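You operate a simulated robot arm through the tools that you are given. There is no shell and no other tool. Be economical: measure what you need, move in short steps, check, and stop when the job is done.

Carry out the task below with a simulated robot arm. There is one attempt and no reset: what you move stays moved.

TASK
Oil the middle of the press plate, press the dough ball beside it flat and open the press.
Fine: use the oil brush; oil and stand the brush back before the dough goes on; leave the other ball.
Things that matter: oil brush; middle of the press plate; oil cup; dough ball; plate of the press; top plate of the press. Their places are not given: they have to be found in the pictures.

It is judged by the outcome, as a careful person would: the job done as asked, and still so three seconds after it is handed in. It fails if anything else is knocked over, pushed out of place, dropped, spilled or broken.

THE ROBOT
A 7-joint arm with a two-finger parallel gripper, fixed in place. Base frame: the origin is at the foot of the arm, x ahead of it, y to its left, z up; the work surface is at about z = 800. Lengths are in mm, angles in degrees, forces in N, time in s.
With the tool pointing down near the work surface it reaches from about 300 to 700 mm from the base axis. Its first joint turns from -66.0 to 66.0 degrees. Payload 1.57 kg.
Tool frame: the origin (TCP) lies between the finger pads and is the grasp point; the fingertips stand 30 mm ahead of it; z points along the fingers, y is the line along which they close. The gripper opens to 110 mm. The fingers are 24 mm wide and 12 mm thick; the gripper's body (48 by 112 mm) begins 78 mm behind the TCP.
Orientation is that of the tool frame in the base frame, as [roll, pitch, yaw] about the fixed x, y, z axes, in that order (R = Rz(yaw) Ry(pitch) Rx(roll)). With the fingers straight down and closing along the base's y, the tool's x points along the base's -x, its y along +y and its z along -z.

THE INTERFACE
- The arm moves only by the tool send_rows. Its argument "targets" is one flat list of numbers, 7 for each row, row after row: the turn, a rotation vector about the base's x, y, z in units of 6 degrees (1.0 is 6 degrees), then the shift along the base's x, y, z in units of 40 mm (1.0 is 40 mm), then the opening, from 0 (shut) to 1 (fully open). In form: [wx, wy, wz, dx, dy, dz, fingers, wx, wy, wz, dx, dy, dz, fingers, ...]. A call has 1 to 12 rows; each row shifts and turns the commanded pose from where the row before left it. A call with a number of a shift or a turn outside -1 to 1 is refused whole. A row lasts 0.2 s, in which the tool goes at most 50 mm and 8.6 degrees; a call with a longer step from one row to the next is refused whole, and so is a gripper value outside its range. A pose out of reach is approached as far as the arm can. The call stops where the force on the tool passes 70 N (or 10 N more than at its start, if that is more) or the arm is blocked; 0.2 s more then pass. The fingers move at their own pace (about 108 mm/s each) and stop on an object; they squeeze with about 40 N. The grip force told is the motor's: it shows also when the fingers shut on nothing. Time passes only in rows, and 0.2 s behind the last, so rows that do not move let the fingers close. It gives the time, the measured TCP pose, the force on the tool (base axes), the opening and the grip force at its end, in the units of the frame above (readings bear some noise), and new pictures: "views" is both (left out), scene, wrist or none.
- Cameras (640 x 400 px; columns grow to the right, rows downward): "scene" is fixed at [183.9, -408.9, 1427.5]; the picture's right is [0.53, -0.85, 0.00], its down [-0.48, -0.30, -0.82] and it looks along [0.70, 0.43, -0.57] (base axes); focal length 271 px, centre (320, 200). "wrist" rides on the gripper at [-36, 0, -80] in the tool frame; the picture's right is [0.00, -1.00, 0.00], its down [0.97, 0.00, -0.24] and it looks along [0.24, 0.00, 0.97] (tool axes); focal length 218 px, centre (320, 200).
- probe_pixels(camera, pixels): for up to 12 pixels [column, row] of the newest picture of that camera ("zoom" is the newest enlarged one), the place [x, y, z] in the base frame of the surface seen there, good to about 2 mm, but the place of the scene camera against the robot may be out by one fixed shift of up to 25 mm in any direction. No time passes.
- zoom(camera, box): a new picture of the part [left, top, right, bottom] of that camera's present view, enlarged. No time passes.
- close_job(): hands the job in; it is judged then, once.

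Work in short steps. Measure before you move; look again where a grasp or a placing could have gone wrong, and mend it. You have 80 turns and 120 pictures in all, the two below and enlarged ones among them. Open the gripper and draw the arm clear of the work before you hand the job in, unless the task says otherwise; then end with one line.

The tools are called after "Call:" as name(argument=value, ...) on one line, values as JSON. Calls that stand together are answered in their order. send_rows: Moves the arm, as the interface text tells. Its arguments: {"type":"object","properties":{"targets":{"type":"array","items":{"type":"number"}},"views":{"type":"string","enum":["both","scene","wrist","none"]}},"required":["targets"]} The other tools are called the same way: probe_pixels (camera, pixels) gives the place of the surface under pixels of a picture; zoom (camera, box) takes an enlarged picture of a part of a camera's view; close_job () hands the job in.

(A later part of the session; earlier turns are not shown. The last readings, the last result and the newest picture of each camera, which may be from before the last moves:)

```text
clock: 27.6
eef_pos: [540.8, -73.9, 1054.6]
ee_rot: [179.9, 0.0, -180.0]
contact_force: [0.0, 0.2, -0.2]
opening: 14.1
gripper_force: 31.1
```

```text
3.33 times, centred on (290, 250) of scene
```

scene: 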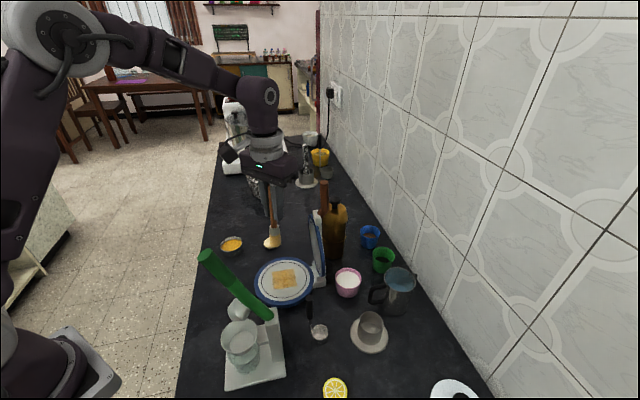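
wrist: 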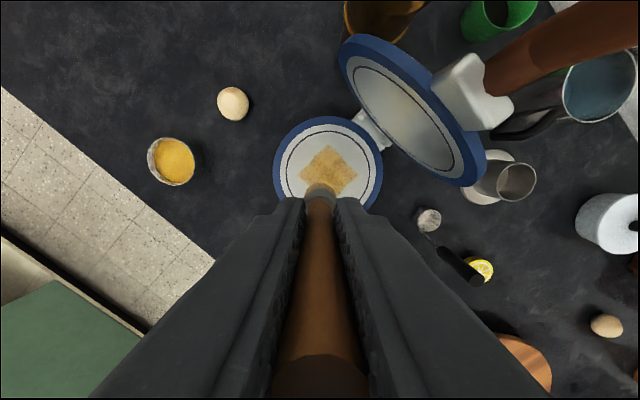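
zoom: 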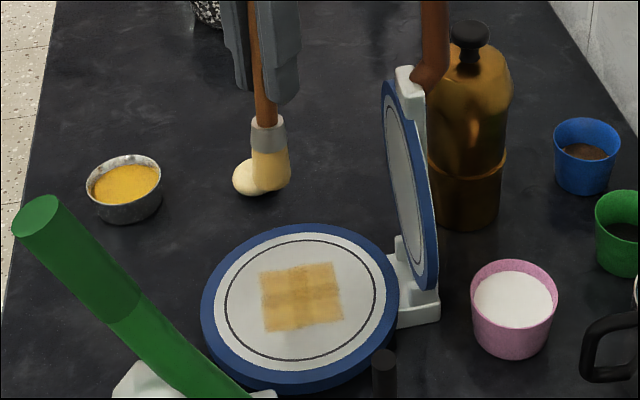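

The middle is now evenly oiled. I probe the brush in the grip for slip/tilt before standing it back.

Call:
probe_pixels(camera="wrist", pixels=[[320, 375], [320, 345], [320, 300], [320, 250], [320, 215], [320, 200], [320, 190]])

Call:
probe_pixels(camera="scene", pixels=[[272, 246], [272, 243], [270, 230], [268, 218], [266, 207]])

Call:
send_rows(targets=[0, 0, 0, -0.5, 0, 0.9, 0, 0, 0, 0, -0.6, 0, 0.9, 0, 0, 0, 0, 0, -0.9, 0.1, 0, 0, 0, 0, 0, -0.95, 0, 0, 0, 0, 0, 0, -0.95, 0, 0, 0, 0, 0, 0, -0.95, 0, 0, 0, 0, 0, 0.2, -0.95, 0, 0, 0, 0, 0, 0.3, -0.95, 0, 0, 0, 0, 0, 0.3, -0.8, -0.5, 0, 0, 0, 0, 0.05, 0, -0.5, 0, 0, 0, 0, 0, 0, 0, 0], views="both")

```text
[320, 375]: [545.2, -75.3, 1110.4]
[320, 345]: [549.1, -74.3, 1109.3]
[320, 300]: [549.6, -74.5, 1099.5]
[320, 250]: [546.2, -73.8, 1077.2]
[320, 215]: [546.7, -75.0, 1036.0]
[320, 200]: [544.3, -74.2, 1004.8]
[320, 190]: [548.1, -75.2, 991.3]
```

```text
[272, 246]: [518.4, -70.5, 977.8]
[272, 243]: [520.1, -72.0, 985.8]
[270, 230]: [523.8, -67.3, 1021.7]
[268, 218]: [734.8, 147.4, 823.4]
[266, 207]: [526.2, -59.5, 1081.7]
```

```text
clock: 30.0
eef_pos: [532.2, -330.9, 1087.1]
ee_rot: [-179.9, 0.0, 180.0]
contact_force: [0.1, -0.2, -0.2]
opening: 14.0
gripper_force: 29.9
```

scene: 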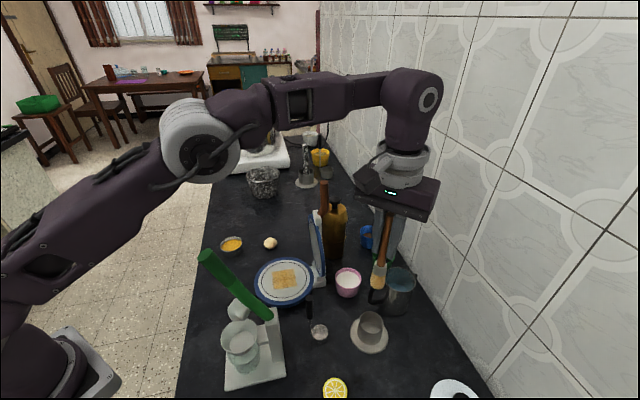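
wrist: 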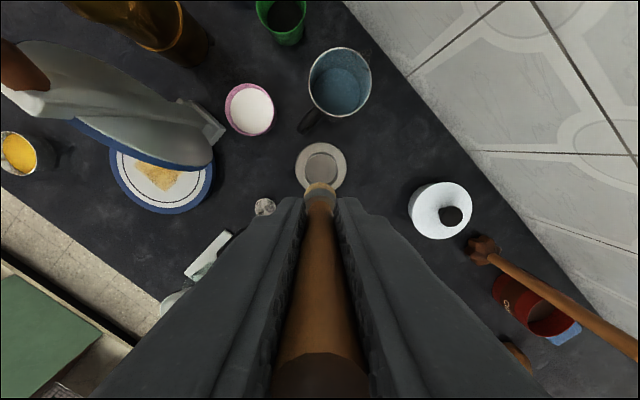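

Brush over the stand; I check the stand's rim against the brush axis.

Call:
zoom(camera="wrist", box=[280, 130, 360, 210])

Call:
zoom(camera="scene", box=[335, 220, 435, 360])

Call:
probe_pixels(camera="wrist", pixels=[[321, 152], [321, 153], [305, 168], [338, 168], [306, 168], [337, 168], [321, 165]])

```text
5.00 times, centred on (320, 170) of wrist
```

zoom: 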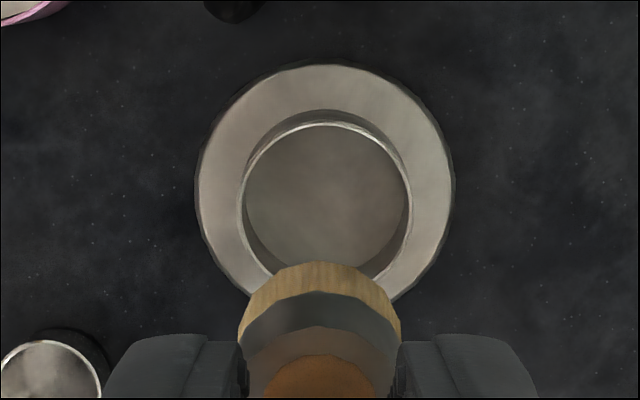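

```text
2.86 times, centred on (385, 290) of scene
```

zoom: 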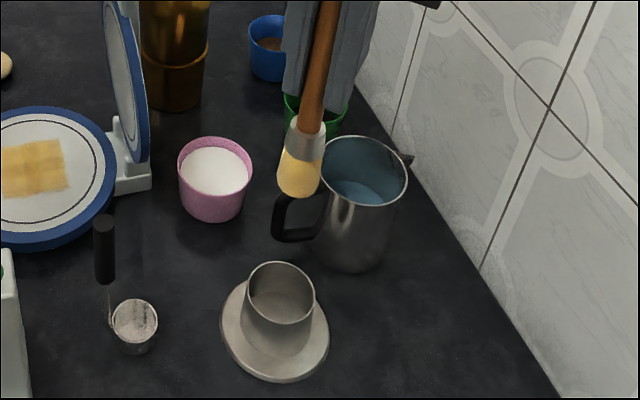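

```text
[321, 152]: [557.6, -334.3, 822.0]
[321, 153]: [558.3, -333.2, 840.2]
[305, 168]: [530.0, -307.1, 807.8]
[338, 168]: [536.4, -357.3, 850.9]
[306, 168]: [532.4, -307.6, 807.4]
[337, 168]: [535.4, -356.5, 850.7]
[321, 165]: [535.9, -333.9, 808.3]
```

Stand centre ≈ (531.5,-333). I lower the brush in, to just above the bottom.

Call:
send_rows(targets=[0, 0, 0, 0, -0.05, -0.9, 0, 0, 0, 0, 0, 0, -0.9, 0, 0, 0, 0, 0, 0, -0.9, 0, 0, 0, 0, 0, 0, -0.8, 0, 0, 0, 0, 0, 0, -0.6, 0, 0, 0, 0, 0, 0, -0.2, 0, 0, 0, 0, 0, 0, 0, 0], views="both")

Call:
zoom(camera="scene", box=[335, 260, 415, 360])

```text
clock: 31.6
eef_pos: [529.6, -332.9, 916.0]
ee_rot: [-180.0, 0.0, 179.9]
contact_force: [-0.1, -0.5, -0.4]
opening: 14.0
gripper_force: 29.8
```

scene: 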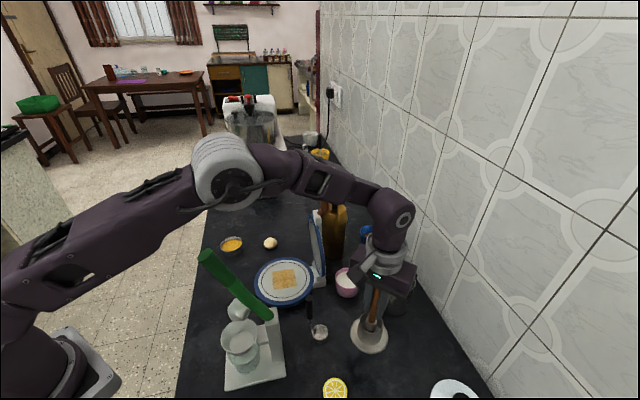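
wrist: 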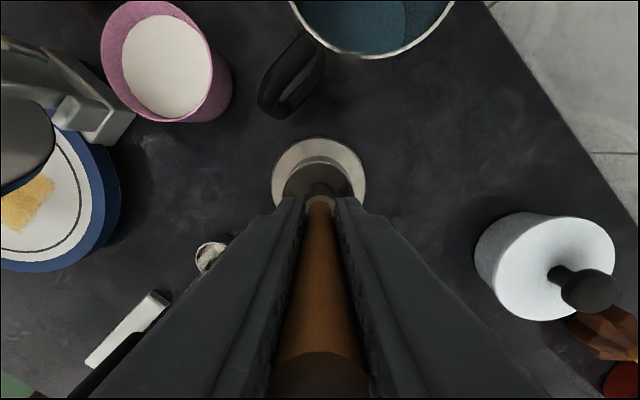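

```text
4.00 times, centred on (375, 310) of scene
```

zoom: 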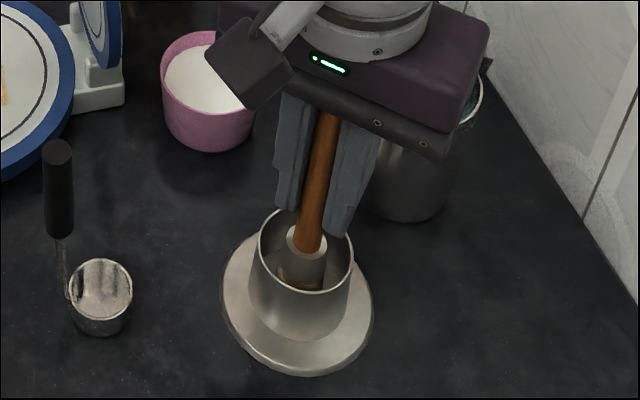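

In the stand; I lower in small steps until the tip touches.

Call:
send_rows(targets=[0, 0, 0, 0, 0, -0.08, 0, 0, 0, 0, 0, 0, -0.08, 0, 0, 0, 0, 0, 0, 0, 0], views="none")

```text
clock: 32.4
eef_pos: [529.7, -332.8, 908.8]
ee_rot: [-180.0, 0.0, -180.0]
contact_force: [0.3, -0.8, -0.7]
opening: 14.0
gripper_force: 30.1
```

Call:
send_rows(targets=[0, 0, 0, 0, 0, -0.05, 0, 0, 0, 0, 0, 0, 0, 0], views="none")

```text
clock: 33.0
eef_pos: [530.5, -334.9, 908.0]
ee_rot: [180.0, 0.1, -179.9]
contact_force: [-1.8, 0.2, 6.4]
opening: 13.9
gripper_force: 30.1
```

Touching (6 N). I open part way, then check the brush stands free.

Call:
send_rows(targets=[0, 0, 0, 0, 0, 0, 0.25, 0, 0, 0, 0, 0, 0, 0.55, 0, 0, 0, 0, 0, 0, 0.55, 0, 0, 0, 0, 0, 0, 0.55], views="both")

```text
clock: 34.0
eef_pos: [529.7, -333.3, 907.9]
ee_rot: [180.0, 0.0, -179.9]
contact_force: [-0.8, -0.3, -0.7]
opening: 60.3
gripper_force: 0.1
```

scene: 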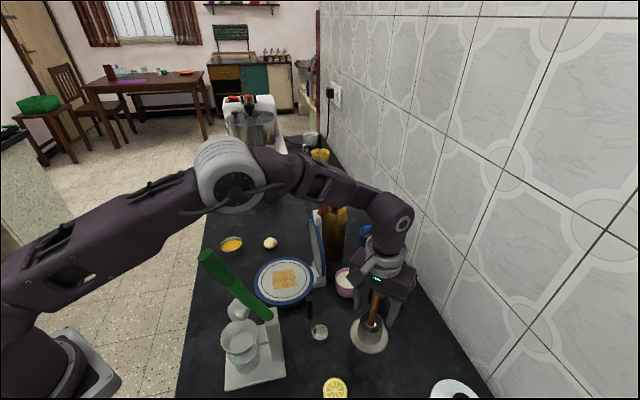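
wrist: 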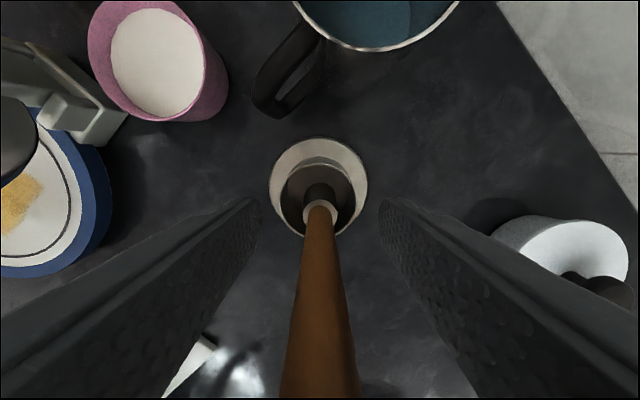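

The brush stands in its cup. I rise and go back across toward the ball by the press.

Call:
send_rows(targets=[0, 0, 0, 0, 0, 0.9, 0.55, 0, 0, 0, 0, 0, 1, 0.55, 0, 0, 0, 0, 0, 1, 0.55, 0, 0, 0, -0.2, 0.2, 1, 0.55, 0, 0, 0, -0.4, 0.6, 1, 0.55, 0, 0, 0, -0.3, 0.95, 0.5, 0.5, 0, 0, 0, 0, 0.95, 0, 0.5, 0, 0, 0, 0, 0.95, 0, 0.5, 0, 0, 0, 0, 0.95, 0, 0.5, 0, 0, 0, 0, 0.95, 0, 0.5, 0, 0, 0, 0, 0.95, 0, 0.5, 0, 0, 0, 0, 0.95, 0, 0.5], views="both")

```text
clock: 36.6
eef_pos: [499.2, -34.1, 1122.6]
ee_rot: [-180.0, 0.0, -180.0]
contact_force: [0.0, 0.1, 0.0]
opening: 55.0
gripper_force: 0.0
```

scene: 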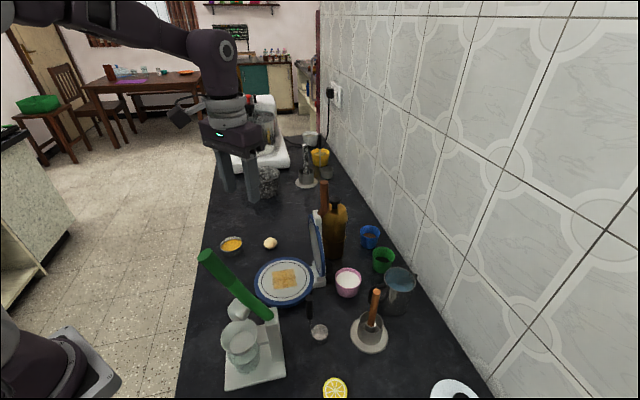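
wrist: 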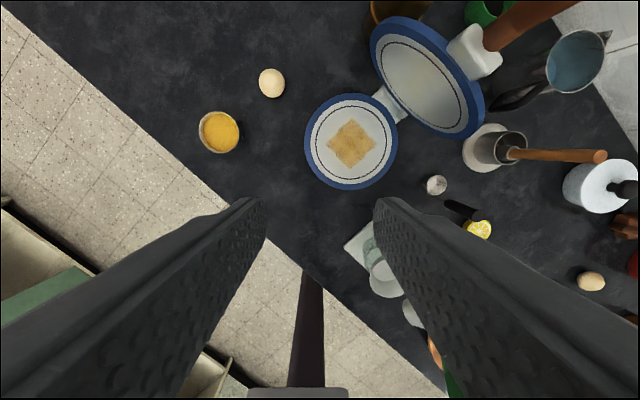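

Brush is standing (scene 375,310). I move above the ball.

Call:
send_rows(targets=[0, 0, 0, 0.8, 0.47, -0.4, 0.5, 0, 0, 0, 0.8, 0.47, -0.5, 0.5, 0, 0, 0, 0.8, 0.47, -0.5, 0.5, 0, 0, 0, 0.8, 0.47, -0.5, 0.5, 0, 0, 0, 0, 0, -0.9, 0.5, 0, 0, 0, 0, 0, -0.9, 0.5, 0, 0, 0, 0, 0, 0, 0.5], views="wrist")

Call:
zoom(camera="wrist", box=[270, 130, 370, 210])

```text
clock: 38.2
eef_pos: [621.5, 41.1, 975.1]
ee_rot: [-180.0, 0.0, 180.0]
contact_force: [0.1, -0.3, 0.1]
opening: 54.9
gripper_force: 0.0
```

wrist: 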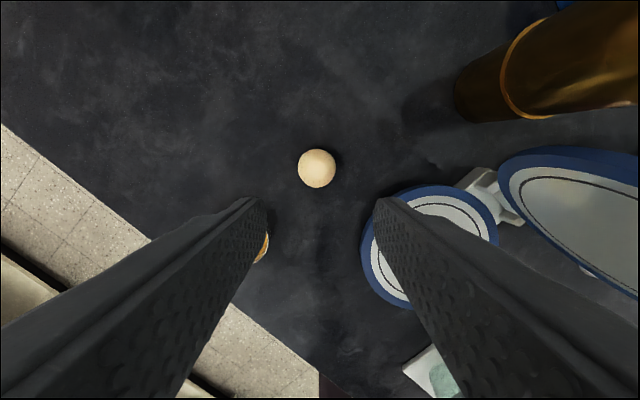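

```text
5.00 times, centred on (320, 170) of wrist
```

zoom: 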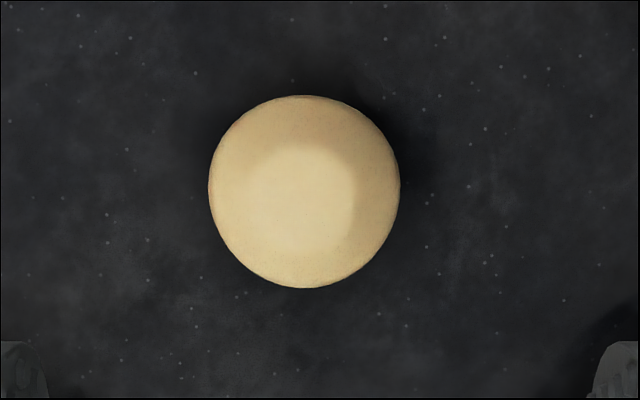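

Call:
probe_pixels(camera="wrist", pixels=[[317, 168], [299, 168], [335, 168], [317, 150], [317, 186], [317, 177], [317, 140]])

```text
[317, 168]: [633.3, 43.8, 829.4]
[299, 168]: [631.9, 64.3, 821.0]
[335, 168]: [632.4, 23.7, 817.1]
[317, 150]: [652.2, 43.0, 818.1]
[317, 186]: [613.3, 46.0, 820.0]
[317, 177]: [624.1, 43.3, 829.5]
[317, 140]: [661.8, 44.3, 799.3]
```

Ball centre ≈ (632.5,44), 40 wide, z 803–830. I descend around it.

Call:
send_rows(targets=[0, 0, 0, 0.275, 0.075, -0.5, 0.65, 0, 0, 0, 0, 0, -0.9, 0.65, 0, 0, 0, 0, 0, -0.9, 0.65, 0, 0, 0, 0, 0, -0.8, 0.65, 0, 0, 0, 0, 0, -0.3, 0.65, 0, 0, 0, 0, 0, 0, 0.65], views="wrist")

```text
clock: 39.6
eef_pos: [633.9, 42.7, 838.5]
ee_rot: [180.0, 0.0, -179.9]
contact_force: [-0.1, -1.1, -0.3]
opening: 71.5
gripper_force: 0.1
```

wrist: 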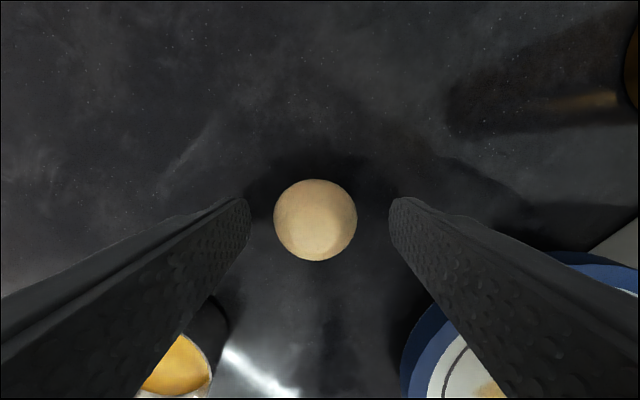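

I close gently (target a little under the ball's width).

Call:
send_rows(targets=[0, 0, 0, 0, 0, 0, 0.4, 0, 0, 0, 0, 0, 0, 0.33, 0, 0, 0, 0, 0, 0, 0.33, 0, 0, 0, 0, 0, 0, 0.33], views="wrist")

```text
clock: 40.6
eef_pos: [633.8, 42.9, 838.8]
ee_rot: [180.0, 0.0, -179.9]
contact_force: [0.5, 0.2, -0.6]
opening: 47.1
gripper_force: 40.1
```

wrist: 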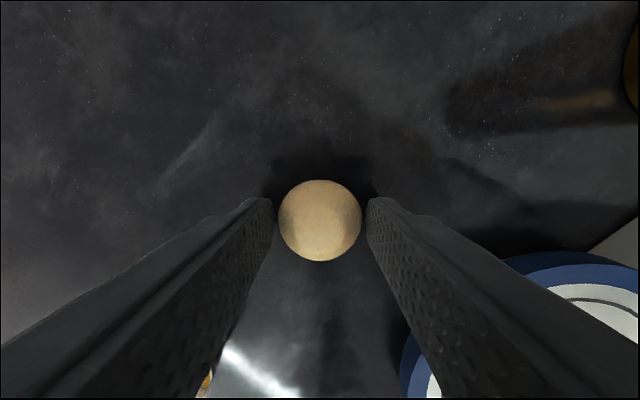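

Gripped (47 mm, 40 N). I lift and carry it to above the plate centre.

Call:
send_rows(targets=[0, 0, 0, 0, 0, 0.4, 0.33, 0, 0, 0, 0, 0, 0.8, 0.33, 0, 0, 0, 0, 0, 0.8, 0.33, 0, 0, 0, -0.45, -0.65, 0.2, 0.33, 0, 0, 0, -0.5, -0.65, 0, 0.33, 0, 0, 0, -0.47, -0.65, 0, 0.33, 0, 0, 0, -0.47, -0.65, 0, 0.33, 0, 0, 0, -0.45, -0.62, 0, 0.33, 0, 0, 0, 0, 0, 0, 0.33], views="both")

Call:
zoom(camera="scene", box=[220, 150, 360, 320])

```text
clock: 42.6
eef_pos: [537.9, -87.7, 927.6]
ee_rot: [-180.0, 0.0, 180.0]
contact_force: [0.6, 0.1, -0.7]
opening: 47.2
gripper_force: 40.2
```

scene: 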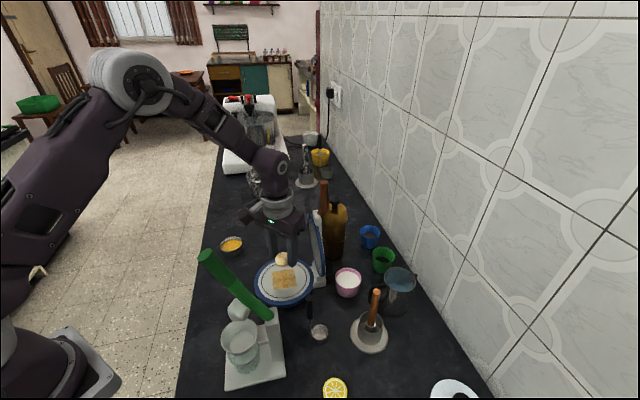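
wrist: 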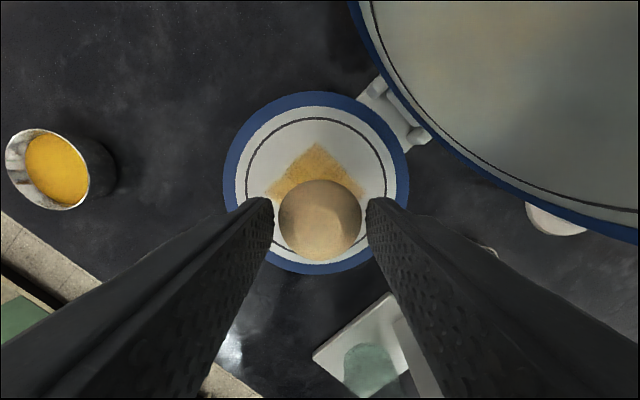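

```text
2.35 times, centred on (290, 235) of scene
```

zoom: 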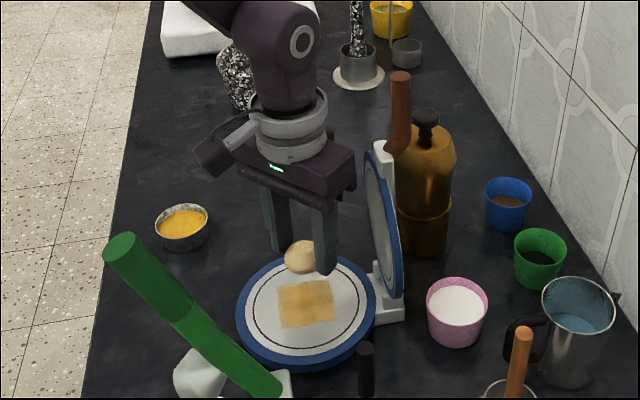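

Ball held over the oiled middle. I lower to just touching the plate.

Call:
send_rows(targets=[0, 0, 0, 0.05, 0.04, -0.7, 0.33, 0, 0, 0, 0, 0, -0.6, 0.33, 0, 0, 0, 0, 0, -0.22, 0.33, 0, 0, 0, 0, 0, -0.06, 0.33, 0, 0, 0, 0, 0, 0, 0.33], views="both")

Call:
zoom(camera="scene", box=[220, 150, 360, 320])

```text
clock: 43.8
eef_pos: [542.4, -86.7, 863.3]
ee_rot: [179.9, 0.0, 180.0]
contact_force: [0.2, -0.1, 0.5]
opening: 47.1
gripper_force: 40.0
```

scene: 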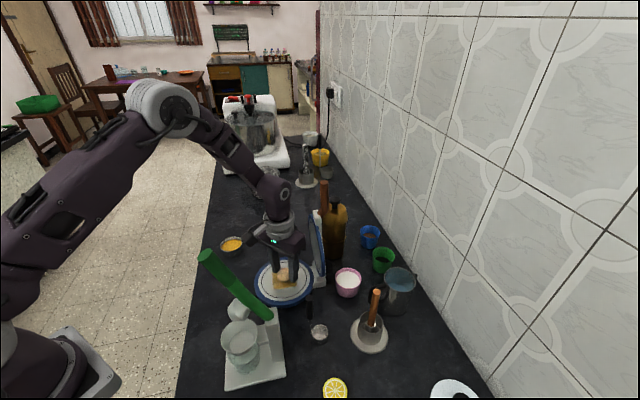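
wrist: 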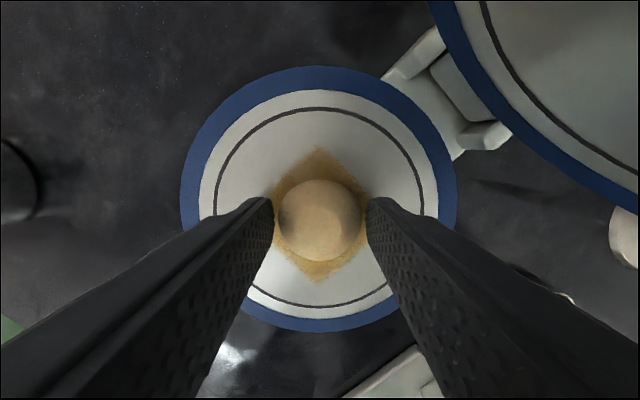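

```text
2.35 times, centred on (290, 235) of scene
```

zoom: 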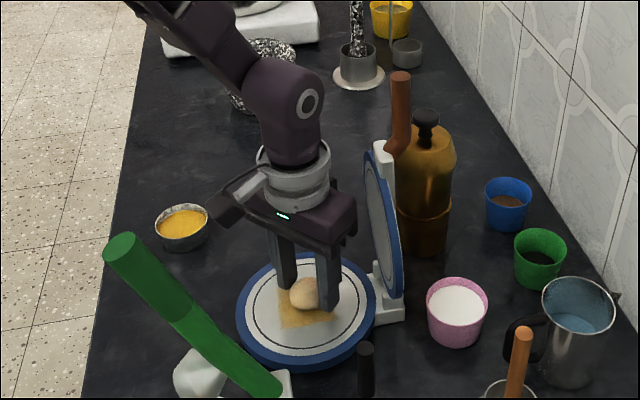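

Well centred and touching almost; I lower 1 mm, release and rise.

Call:
send_rows(targets=[0, 0, 0, 0, 0, -0.03, 0.33, 0, 0, 0, 0, 0, 0, 0.33, 0, 0, 0, 0, 0, 0, 0.6, 0, 0, 0, 0, 0, 0, 0.65, 0, 0, 0, 0, 0, 0, 0.65], views="wrist")

```text
clock: 45.0
eef_pos: [541.4, -85.6, 862.5]
ee_rot: [-180.0, 0.0, -180.0]
contact_force: [-0.5, 0.5, 0.4]
opening: 71.7
gripper_force: 0.1
```

wrist: 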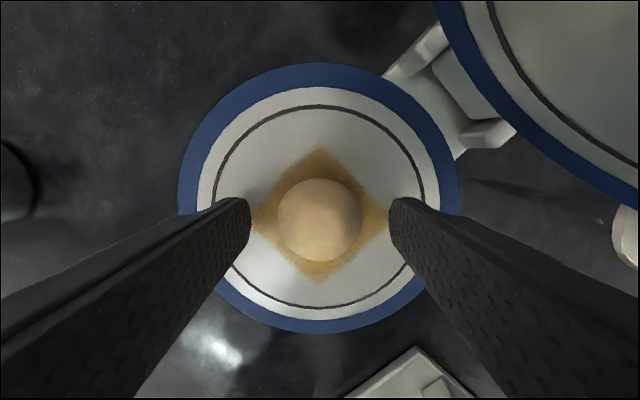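

Ball rests on the oiled middle. I rise straight up and look at the press handle.

Call:
send_rows(targets=[0, 0, 0, 0, 0, 0.5, 0.65, 0, 0, 0, 0, 0, 0.9, 0.65, 0, 0, 0, 0, 0, 1, 0.65, 0, 0, 0, 0, 0, 1, 0.65, 0, 0, 0, 0, 0, 1, 0.65, 0, 0, 0, 0, 0, 1, 0.65, 0, 0, 0, -0.4, 0.4, 1, 0.65, 0, 0, 0, -0.5, 0.5, 0.6, 0.65, 0, 0, 0, -0.5, 0.5, 0, 0.65, 0, 0, 0, -0.2, 0, 0, 0.65], views="both")

Call:
zoom(camera="scene", box=[250, 160, 370, 320])

Call:
zoom(camera="wrist", box=[330, 0, 530, 180])

```text
clock: 47.2
eef_pos: [476.9, -27.3, 1142.4]
ee_rot: [-180.0, 0.0, -179.9]
contact_force: [-0.4, -0.6, -0.5]
opening: 71.4
gripper_force: 0.1
```

scene: 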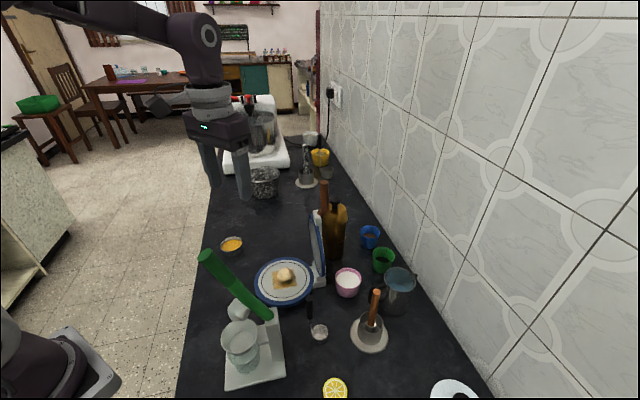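
wrist: 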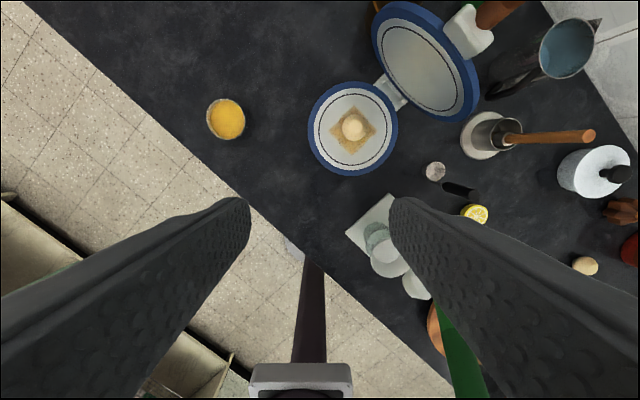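

```text
2.50 times, centred on (310, 240) of scene
```

zoom: 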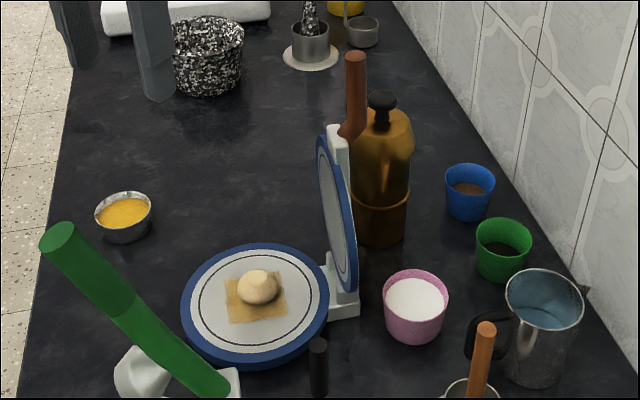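

```text
2.22 times, centred on (430, 90) of wrist
```

zoom: 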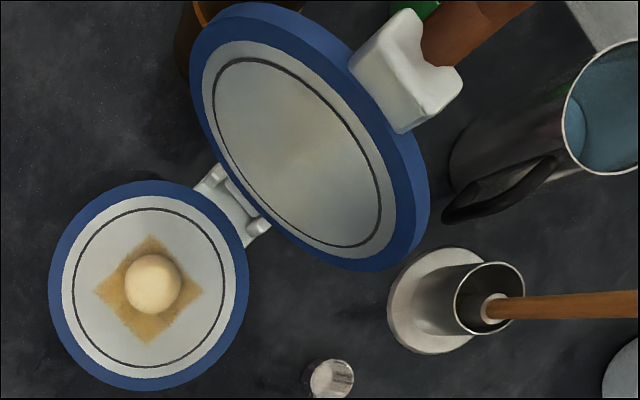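

I measure the handle along its length, the top plate's edge, and what stands behind it (bottle).

Call:
probe_pixels(camera="scene", pixels=[[324, 182], [324, 186], [324, 195], [324, 203], [322, 210], [320, 216], [319, 222], [317, 205], [338, 205], [334, 213], [312, 230], [322, 285]])

Call:
probe_pixels(camera="wrist", pixels=[[486, 14], [495, 8], [463, 32], [475, 25], [400, 5], [376, 50], [420, 60], [445, 105], [470, 115], [395, 90], [410, 102], [352, 125]])

```text
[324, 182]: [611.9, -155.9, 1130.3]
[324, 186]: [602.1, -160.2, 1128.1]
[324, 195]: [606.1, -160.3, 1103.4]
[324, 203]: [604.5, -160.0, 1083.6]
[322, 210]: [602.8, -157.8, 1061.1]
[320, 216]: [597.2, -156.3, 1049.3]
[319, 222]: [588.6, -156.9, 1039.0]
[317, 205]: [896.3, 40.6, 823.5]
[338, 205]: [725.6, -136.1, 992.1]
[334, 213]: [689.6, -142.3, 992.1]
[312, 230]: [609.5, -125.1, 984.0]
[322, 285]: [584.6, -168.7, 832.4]
```

```text
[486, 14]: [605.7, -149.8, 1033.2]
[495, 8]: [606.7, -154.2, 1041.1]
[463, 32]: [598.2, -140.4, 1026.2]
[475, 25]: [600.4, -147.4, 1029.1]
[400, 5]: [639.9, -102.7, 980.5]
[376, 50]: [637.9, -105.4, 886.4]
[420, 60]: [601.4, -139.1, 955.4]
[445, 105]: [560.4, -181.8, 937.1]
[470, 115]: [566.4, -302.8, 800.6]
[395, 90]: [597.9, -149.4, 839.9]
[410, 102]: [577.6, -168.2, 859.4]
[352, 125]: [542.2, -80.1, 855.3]
```

The handle stands at ≈ (615,-158), z 1035–1110, t-aligned with the press. I turn the gripper so that it pinches across the handle parallel to the hinge (yaw -44°, tilt 18° outward) so the handle can pivot in the pads.

Call:
send_rows(targets=[0, 0, -0.92, 0, 0, 0, 0.6, 0, 0, -0.92, 0, 0, 0, 0.6, 0, 0, -0.92, 0, 0, 0, 0.6, 0, 0, -0.92, 0, 0, 0, 0.6, 0, 0, -0.92, 0, 0, 0, 0.6, 0, 0, -0.92, 0, 0, 0, 0.6, 0, 0, -0.92, 0, 0, 0, 0.6, 0, 0, -0.92, 0, 0, 0, 0.6, -0.69, -0.72, 0, 0, 0, 0, 0.6, -0.69, -0.72, 0, 0, 0, 0, 0.6, -0.69, -0.72, 0, 0, 0, 0, 0.6, 0, 0, 0, 0, 0, 0, 0.6], views="both")

```text
clock: 49.8
eef_pos: [477.6, -28.3, 1142.8]
ee_rot: [179.8, 18.1, 135.7]
contact_force: [0.4, -0.4, -0.4]
opening: 66.0
gripper_force: 0.1
```

scene: 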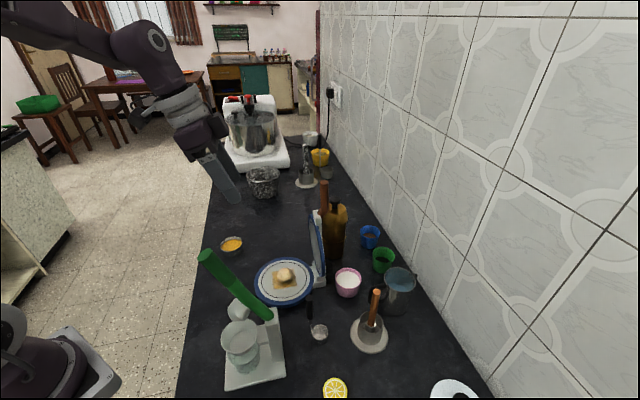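
wrist: 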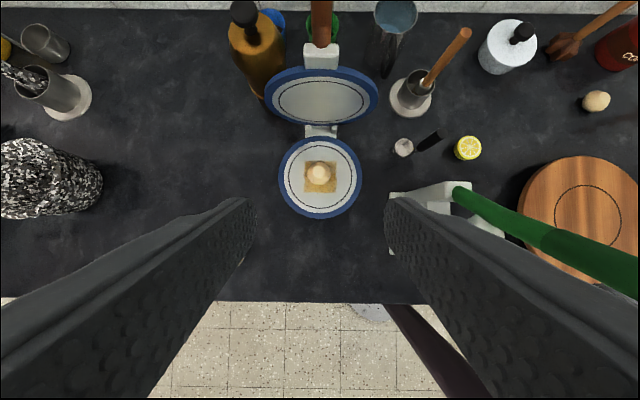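

Handle (321,30) is aligned with the finger midline. I move to the pre-grasp above the handle.

Call:
send_rows(targets=[0, 0, 0, 0.58, -0.545, 0.1, 0.6, 0, 0, 0, 0.58, -0.545, 0.1, 0.6, 0, 0, 0, 0.58, -0.545, 0.1, 0.6, 0, 0, 0, 0.58, -0.545, 0.1, 0.6, 0, 0, 0, 0.58, -0.545, 0.05, 0.6, 0, 0, 0, 0, 0, 0, 0.6], views="both")

```text
clock: 51.2
eef_pos: [596.8, -134.4, 1159.8]
ee_rot: [179.8, 17.9, 135.8]
contact_force: [-0.2, 0.0, 0.3]
opening: 66.0
gripper_force: 0.0
```

scene: 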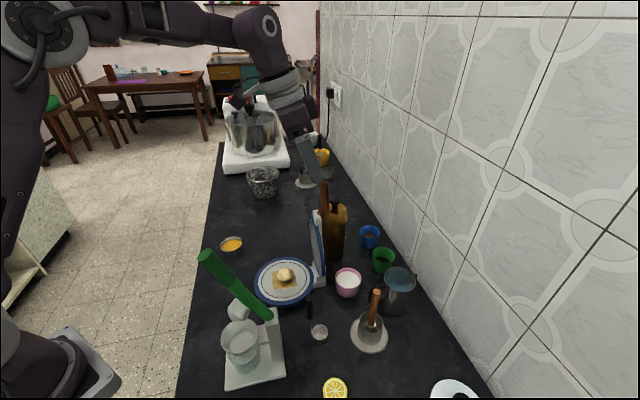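
wrist: 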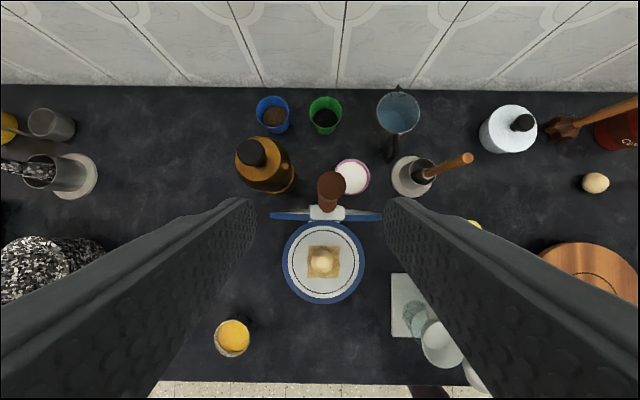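

Call:
probe_pixels(camera="wrist", pixels=[[331, 186], [321, 183], [341, 183], [331, 175], [331, 198], [331, 204], [328, 213]])

```text
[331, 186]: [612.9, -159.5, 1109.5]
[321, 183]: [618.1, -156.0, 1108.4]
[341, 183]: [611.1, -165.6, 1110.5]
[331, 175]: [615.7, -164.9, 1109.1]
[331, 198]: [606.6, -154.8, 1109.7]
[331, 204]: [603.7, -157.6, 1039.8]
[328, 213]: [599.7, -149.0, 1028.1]
```

Handle top centre ≈ (612.5,-160,1109.5). I shift 7 mm across and go down along the tool axis.

Call:
send_rows(targets=[0, 0, 0, -0.13, -0.14, 0, 0.6, 0, 0, 0, 0, 0, 0, 0.6, 0, 0, 0, 0.175, -0.167, -0.68, 0.6, 0, 0, 0, 0.175, -0.167, -0.68, 0.6, 0, 0, 0, 0.175, -0.167, -0.68, 0.6, 0, 0, 0, 0, 0, 0, 0.6], views="both")

Call:
zoom(camera="scene", box=[260, 120, 370, 250])

```text
clock: 52.6
eef_pos: [611.9, -161.4, 1077.8]
ee_rot: [179.9, 18.0, 135.8]
contact_force: [-0.5, 0.5, 1.3]
opening: 66.0
gripper_force: 0.1
```

scene: 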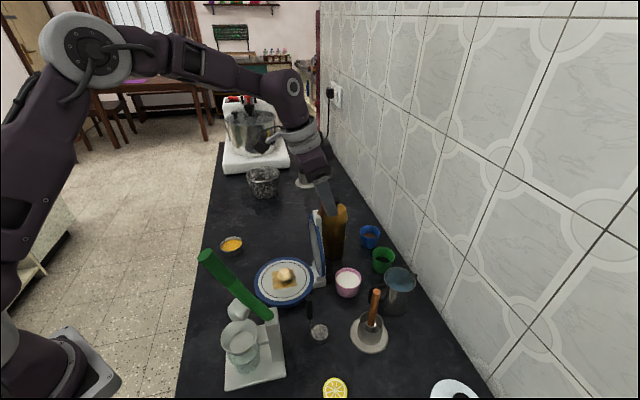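
wrist: 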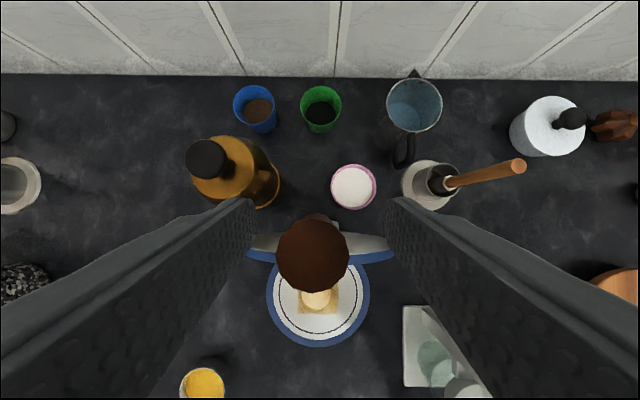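

```text
3.08 times, centred on (315, 185) of scene
```

zoom: 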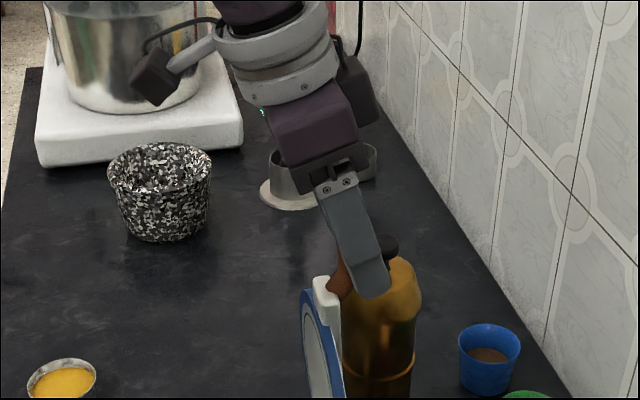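

Handle is between the pads (slightly left); I centre by 3 mm and close.

Call:
send_rows(targets=[0, 0, 0, 0.05, 0.05, 0, 0.6, 0, 0, 0, 0, 0, 0, 0.3, 0, 0, 0, 0, 0, 0, 0.15, 0, 0, 0, 0, 0, 0, 0, 0, 0, 0, 0, 0, 0, 0], views="wrist")

```text
clock: 53.8
eef_pos: [614.2, -160.1, 1078.9]
ee_rot: [179.9, 17.8, 135.7]
contact_force: [-3.7, -3.4, -1.3]
opening: 18.7
gripper_force: 33.4
```

wrist: 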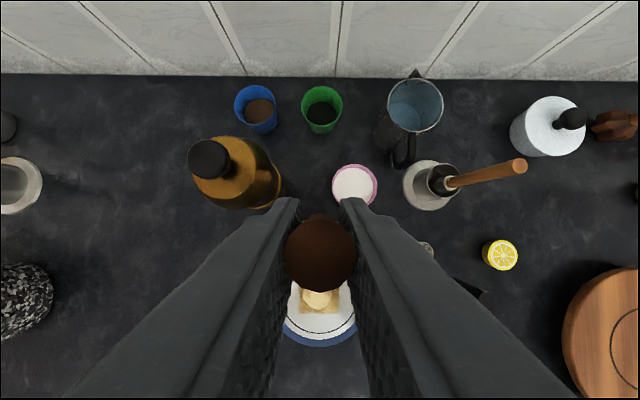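

Handle gripped (18.7 mm). I start swinging it forward along the hinge arc, first 20°.

Call:
send_rows(targets=[0, 0, 0, -0.19, 0.185, 0.01, 0, 0, 0, 0, -0.197, 0.186, 0.015, 0, 0, 0, 0, -0.195, 0.187, -0.01, 0, 0, 0, 0, -0.195, 0.187, -0.012, 0, 0, 0, 0, -0.192, 0.184, -0.03, 0, 0, 0, 0, -0.192, 0.184, -0.04, 0, 0, 0, 0, -0.19, 0.182, -0.05, 0, 0, 0, 0, -0.19, 0.182, -0.065, 0, 0, 0, 0, 0, 0, 0, 0], views="both")

```text
clock: 55.8
eef_pos: [553.0, -100.2, 1071.4]
ee_rot: [179.6, 18.0, 135.9]
contact_force: [23.0, 17.7, -0.2]
opening: 19.1
gripper_force: 33.0
```

scene: 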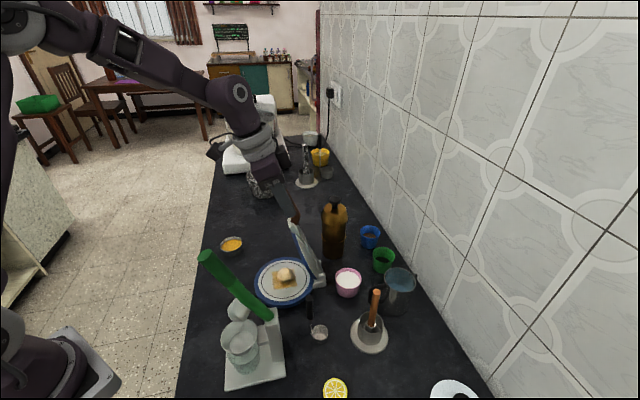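
wrist: 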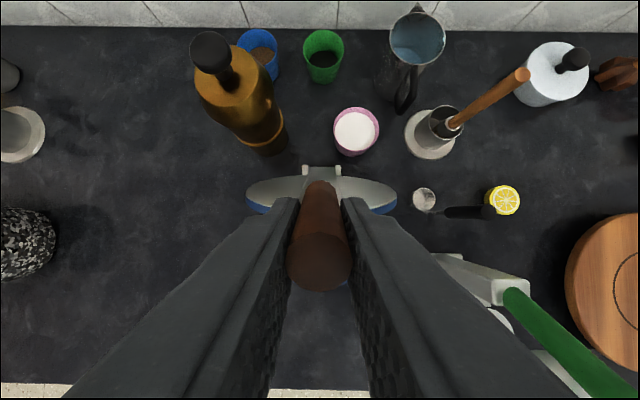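

It swings well, but ~29 N builds up sideways along the hinge (+t): I relax a few mm that way and re-read.

Call:
send_rows(targets=[0, 0, 0, 0.05, 0.052, 0, 0, 0, 0, 0, 0, 0, 0, 0], views="none")

```text
clock: 56.4
eef_pos: [553.6, -100.9, 1072.0]
ee_rot: [179.9, 17.8, 135.8]
contact_force: [8.3, 15.5, 13.0]
opening: 18.7
gripper_force: 33.2
```

Better. I continue the arc to about 50°.

Call:
send_rows(targets=[0, 0, 0, -0.165, 0.205, -0.08, 0, 0, 0, 0, -0.185, 0.178, -0.08, 0, 0, 0, 0, -0.179, 0.172, -0.1025, 0, 0, 0, 0, -0.179, 0.172, -0.1025, 0, 0, 0, 0, -0.173, 0.166, -0.124, 0, 0, 0, 0, -0.173, 0.166, -0.124, 0, 0, 0, 0, -0.164, 0.157, -0.144, 0, 0, 0, 0, -0.164, 0.157, -0.144, 0, 0, 0, 0, -0.154, 0.1475, -0.1625, 0, 0, 0, 0, -0.154, 0.1475, -0.1625, 0, 0, 0, 0, -0.143, 0.137, -0.181, 0, 0, 0, 0, -0.143, 0.137, -0.181, 0], views="both")

```text
clock: 59.0
eef_pos: [473.7, -20.2, 1008.5]
ee_rot: [179.8, 18.0, 135.9]
contact_force: [15.7, 9.0, -0.1]
opening: 18.9
gripper_force: 33.0
```

scene: 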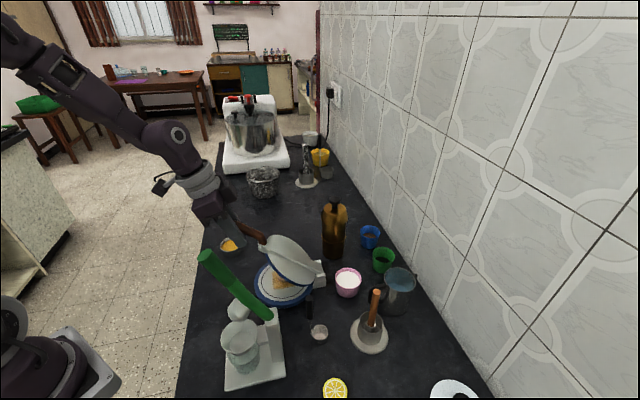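
wrist: 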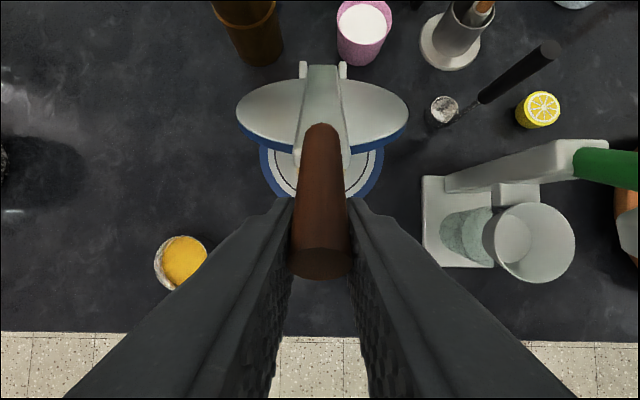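

Smooth. I continue to about 70°.

Call:
send_rows(targets=[0, 0, 0, -0.11, 0.15, -0.199, 0, 0, 0, 0, -0.132, 0.127, -0.199, 0, 0, 0, 0, -0.118, 0.113, -0.2125, 0, 0, 0, 0, -0.118, 0.113, -0.2125, 0, 0, 0, 0, -0.105, 0.101, -0.2275, 0, 0, 0, 0, -0.105, 0.101, -0.2275, 0, 0, 0, 0, -0.09, 0.086, -0.2375, 0, 0, 0, 0, -0.09, 0.086, -0.2375, 0, 0, 0, 0, 0, 0, 0, 0], views="scene")

Call:
zoom(camera="scene", box=[200, 180, 360, 320])

```text
clock: 61.0
eef_pos: [439.2, 12.5, 939.0]
ee_rot: [179.7, 18.0, 135.9]
contact_force: [16.9, 27.0, 5.6]
opening: 18.7
gripper_force: 33.1
```

scene: 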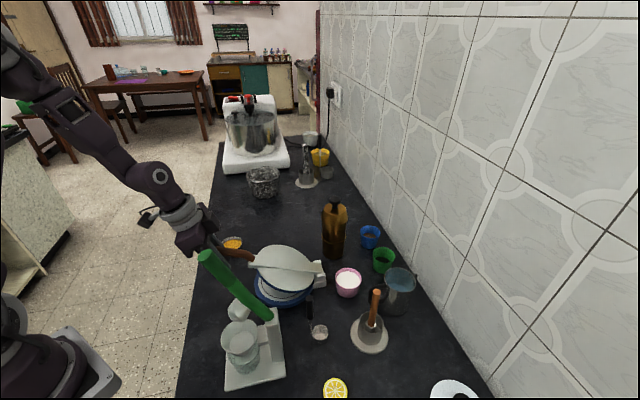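

```text
2.86 times, centred on (280, 250) of scene
```

zoom: 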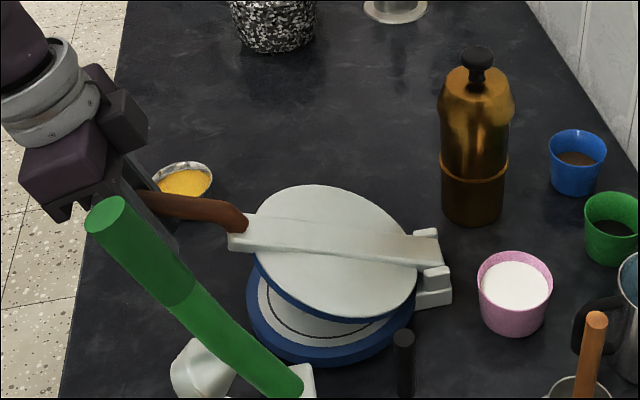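

Side force is 31 N in +t again; I relax, then continue down slowly onto the dough.

Call:
send_rows(targets=[0, 0, 0, 0.07, 0.08, 0, 0, 0, 0, 0, -0.075, 0.072, -0.249, 0, 0, 0, 0, -0.075, 0.072, -0.249, 0, 0, 0, 0, -0.059, 0.057, -0.256, 0, 0, 0, 0, -0.059, 0.057, -0.256, 0, 0, 0, 0, 0, 0, 0, 0], views="scene")

```text
clock: 62.4
eef_pos: [428.1, 25.4, 898.9]
ee_rot: [-179.9, 17.8, 135.7]
contact_force: [-10.8, -17.2, -1.5]
opening: 18.5
gripper_force: 33.2
```

scene: 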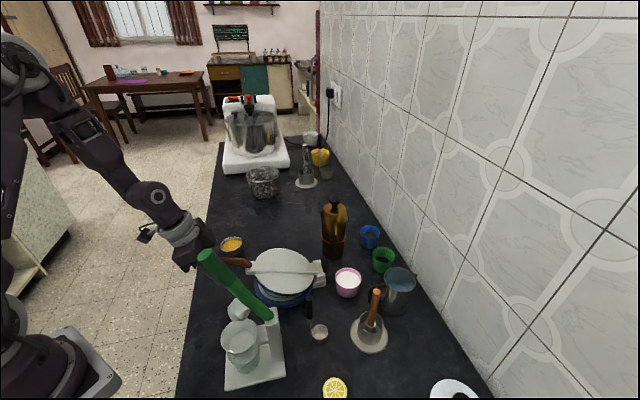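

Nearly closed; dough contact next. I press on down in small steps, watching the force.

Call:
send_rows(targets=[0, 0, 0, -0.07, 0.02, -0.25, 0, 0, 0, 0, -0.045, 0.043, -0.25, 0, 0, 0, 0, -0.03, 0.03, -0.2, 0, 0, 0, 0, -0.02, 0.02, -0.15, 0, 0, 0, 0, 0, 0, 0, 0], views="scene")

Call:
zoom(camera="scene", box=[200, 180, 360, 320])

```text
clock: 63.6
eef_pos: [422.2, 31.1, 864.6]
ee_rot: [179.9, 17.9, 135.9]
contact_force: [-17.9, 3.5, 4.4]
opening: 18.7
gripper_force: 32.9
```

scene: 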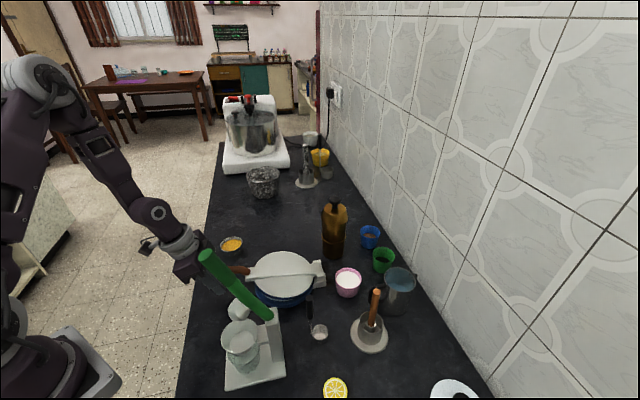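

```text
2.86 times, centred on (280, 250) of scene
```

zoom: 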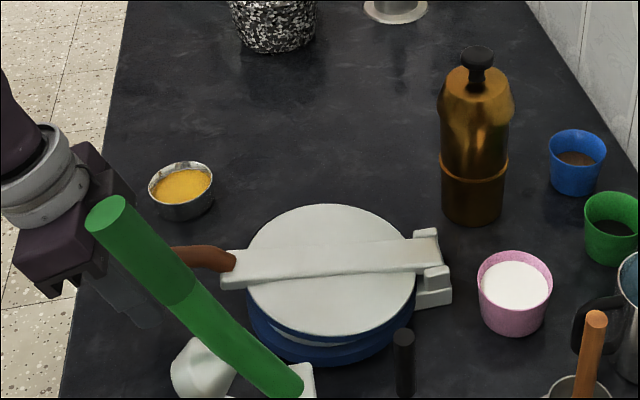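

Still a gap at the front; I keep pressing down.

Call:
send_rows(targets=[0, 0, 0, -0.08, 0.05, -0.12, 0, 0, 0, 0, -0.02, 0.02, -0.12, 0, 0, 0, 0, 0, 0, 0, 0], views="none")

```text
clock: 64.4
eef_pos: [420.4, 34.0, 855.2]
ee_rot: [179.7, 18.1, 135.9]
contact_force: [10.4, -9.1, -0.6]
opening: 19.1
gripper_force: 32.9
```

Call:
send_rows(targets=[0, 0, 0, 0.01, -0.01, -0.12, 0, 0, 0, 0, 0, 0, -0.08, 0, 0, 0, 0, 0, 0, 0, 0], views="both")

Call:
zoom(camera="scene", box=[200, 180, 360, 320])

```text
clock: 65.2
eef_pos: [419.7, 34.1, 845.7]
ee_rot: [179.8, 17.7, 135.8]
contact_force: [-5.1, 11.6, 3.6]
opening: 18.8
gripper_force: 32.8
```

scene: 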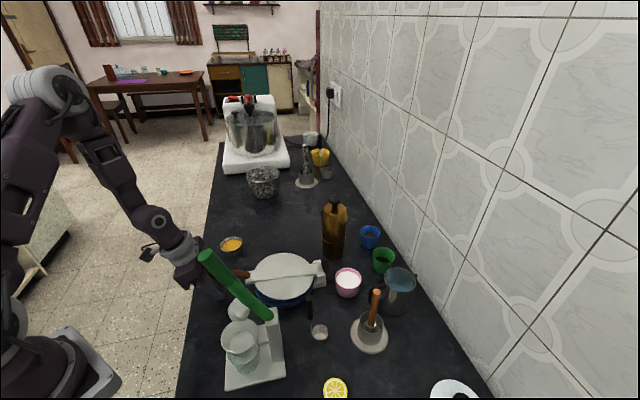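
wrist: 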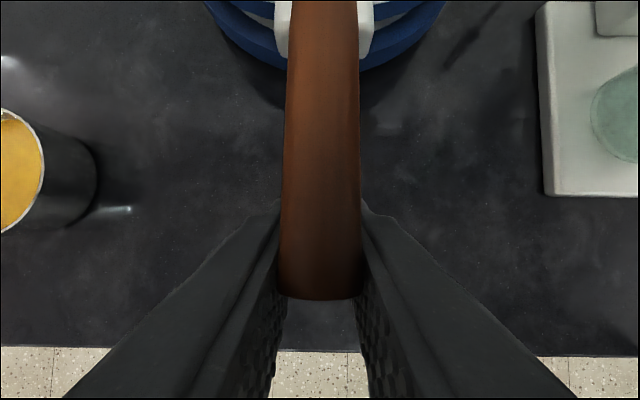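

```text
2.86 times, centred on (280, 250) of scene
```

zoom: 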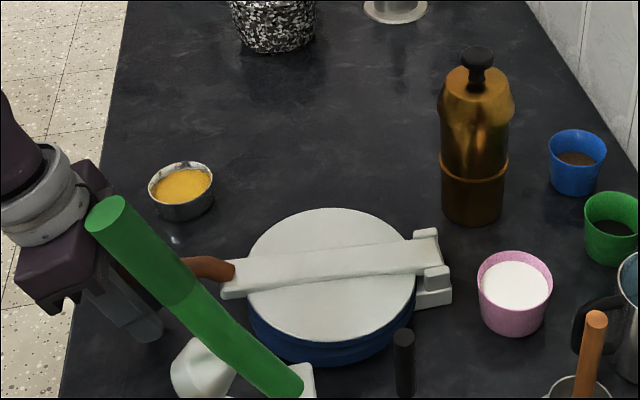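

Call:
zoom(camera="wrist", box=[200, 0, 450, 110])

Call:
send_rows(targets=[0, 0, 0, 0, 0, -0.1, 0, 0, 0, 0, 0, 0, 0, 0], views="none")

```text
2.56 times, centred on (325, 55) of wrist
```

zoom: 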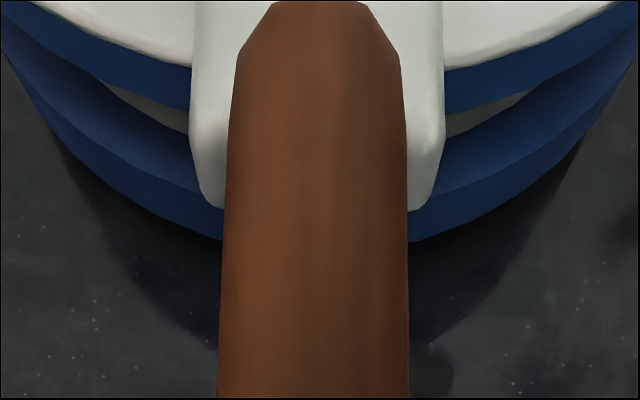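

```text
clock: 65.8
eef_pos: [419.1, 33.9, 842.1]
ee_rot: [-180.0, 17.9, 136.0]
contact_force: [-12.6, 22.8, 1.4]
opening: 19.0
gripper_force: 33.1
```

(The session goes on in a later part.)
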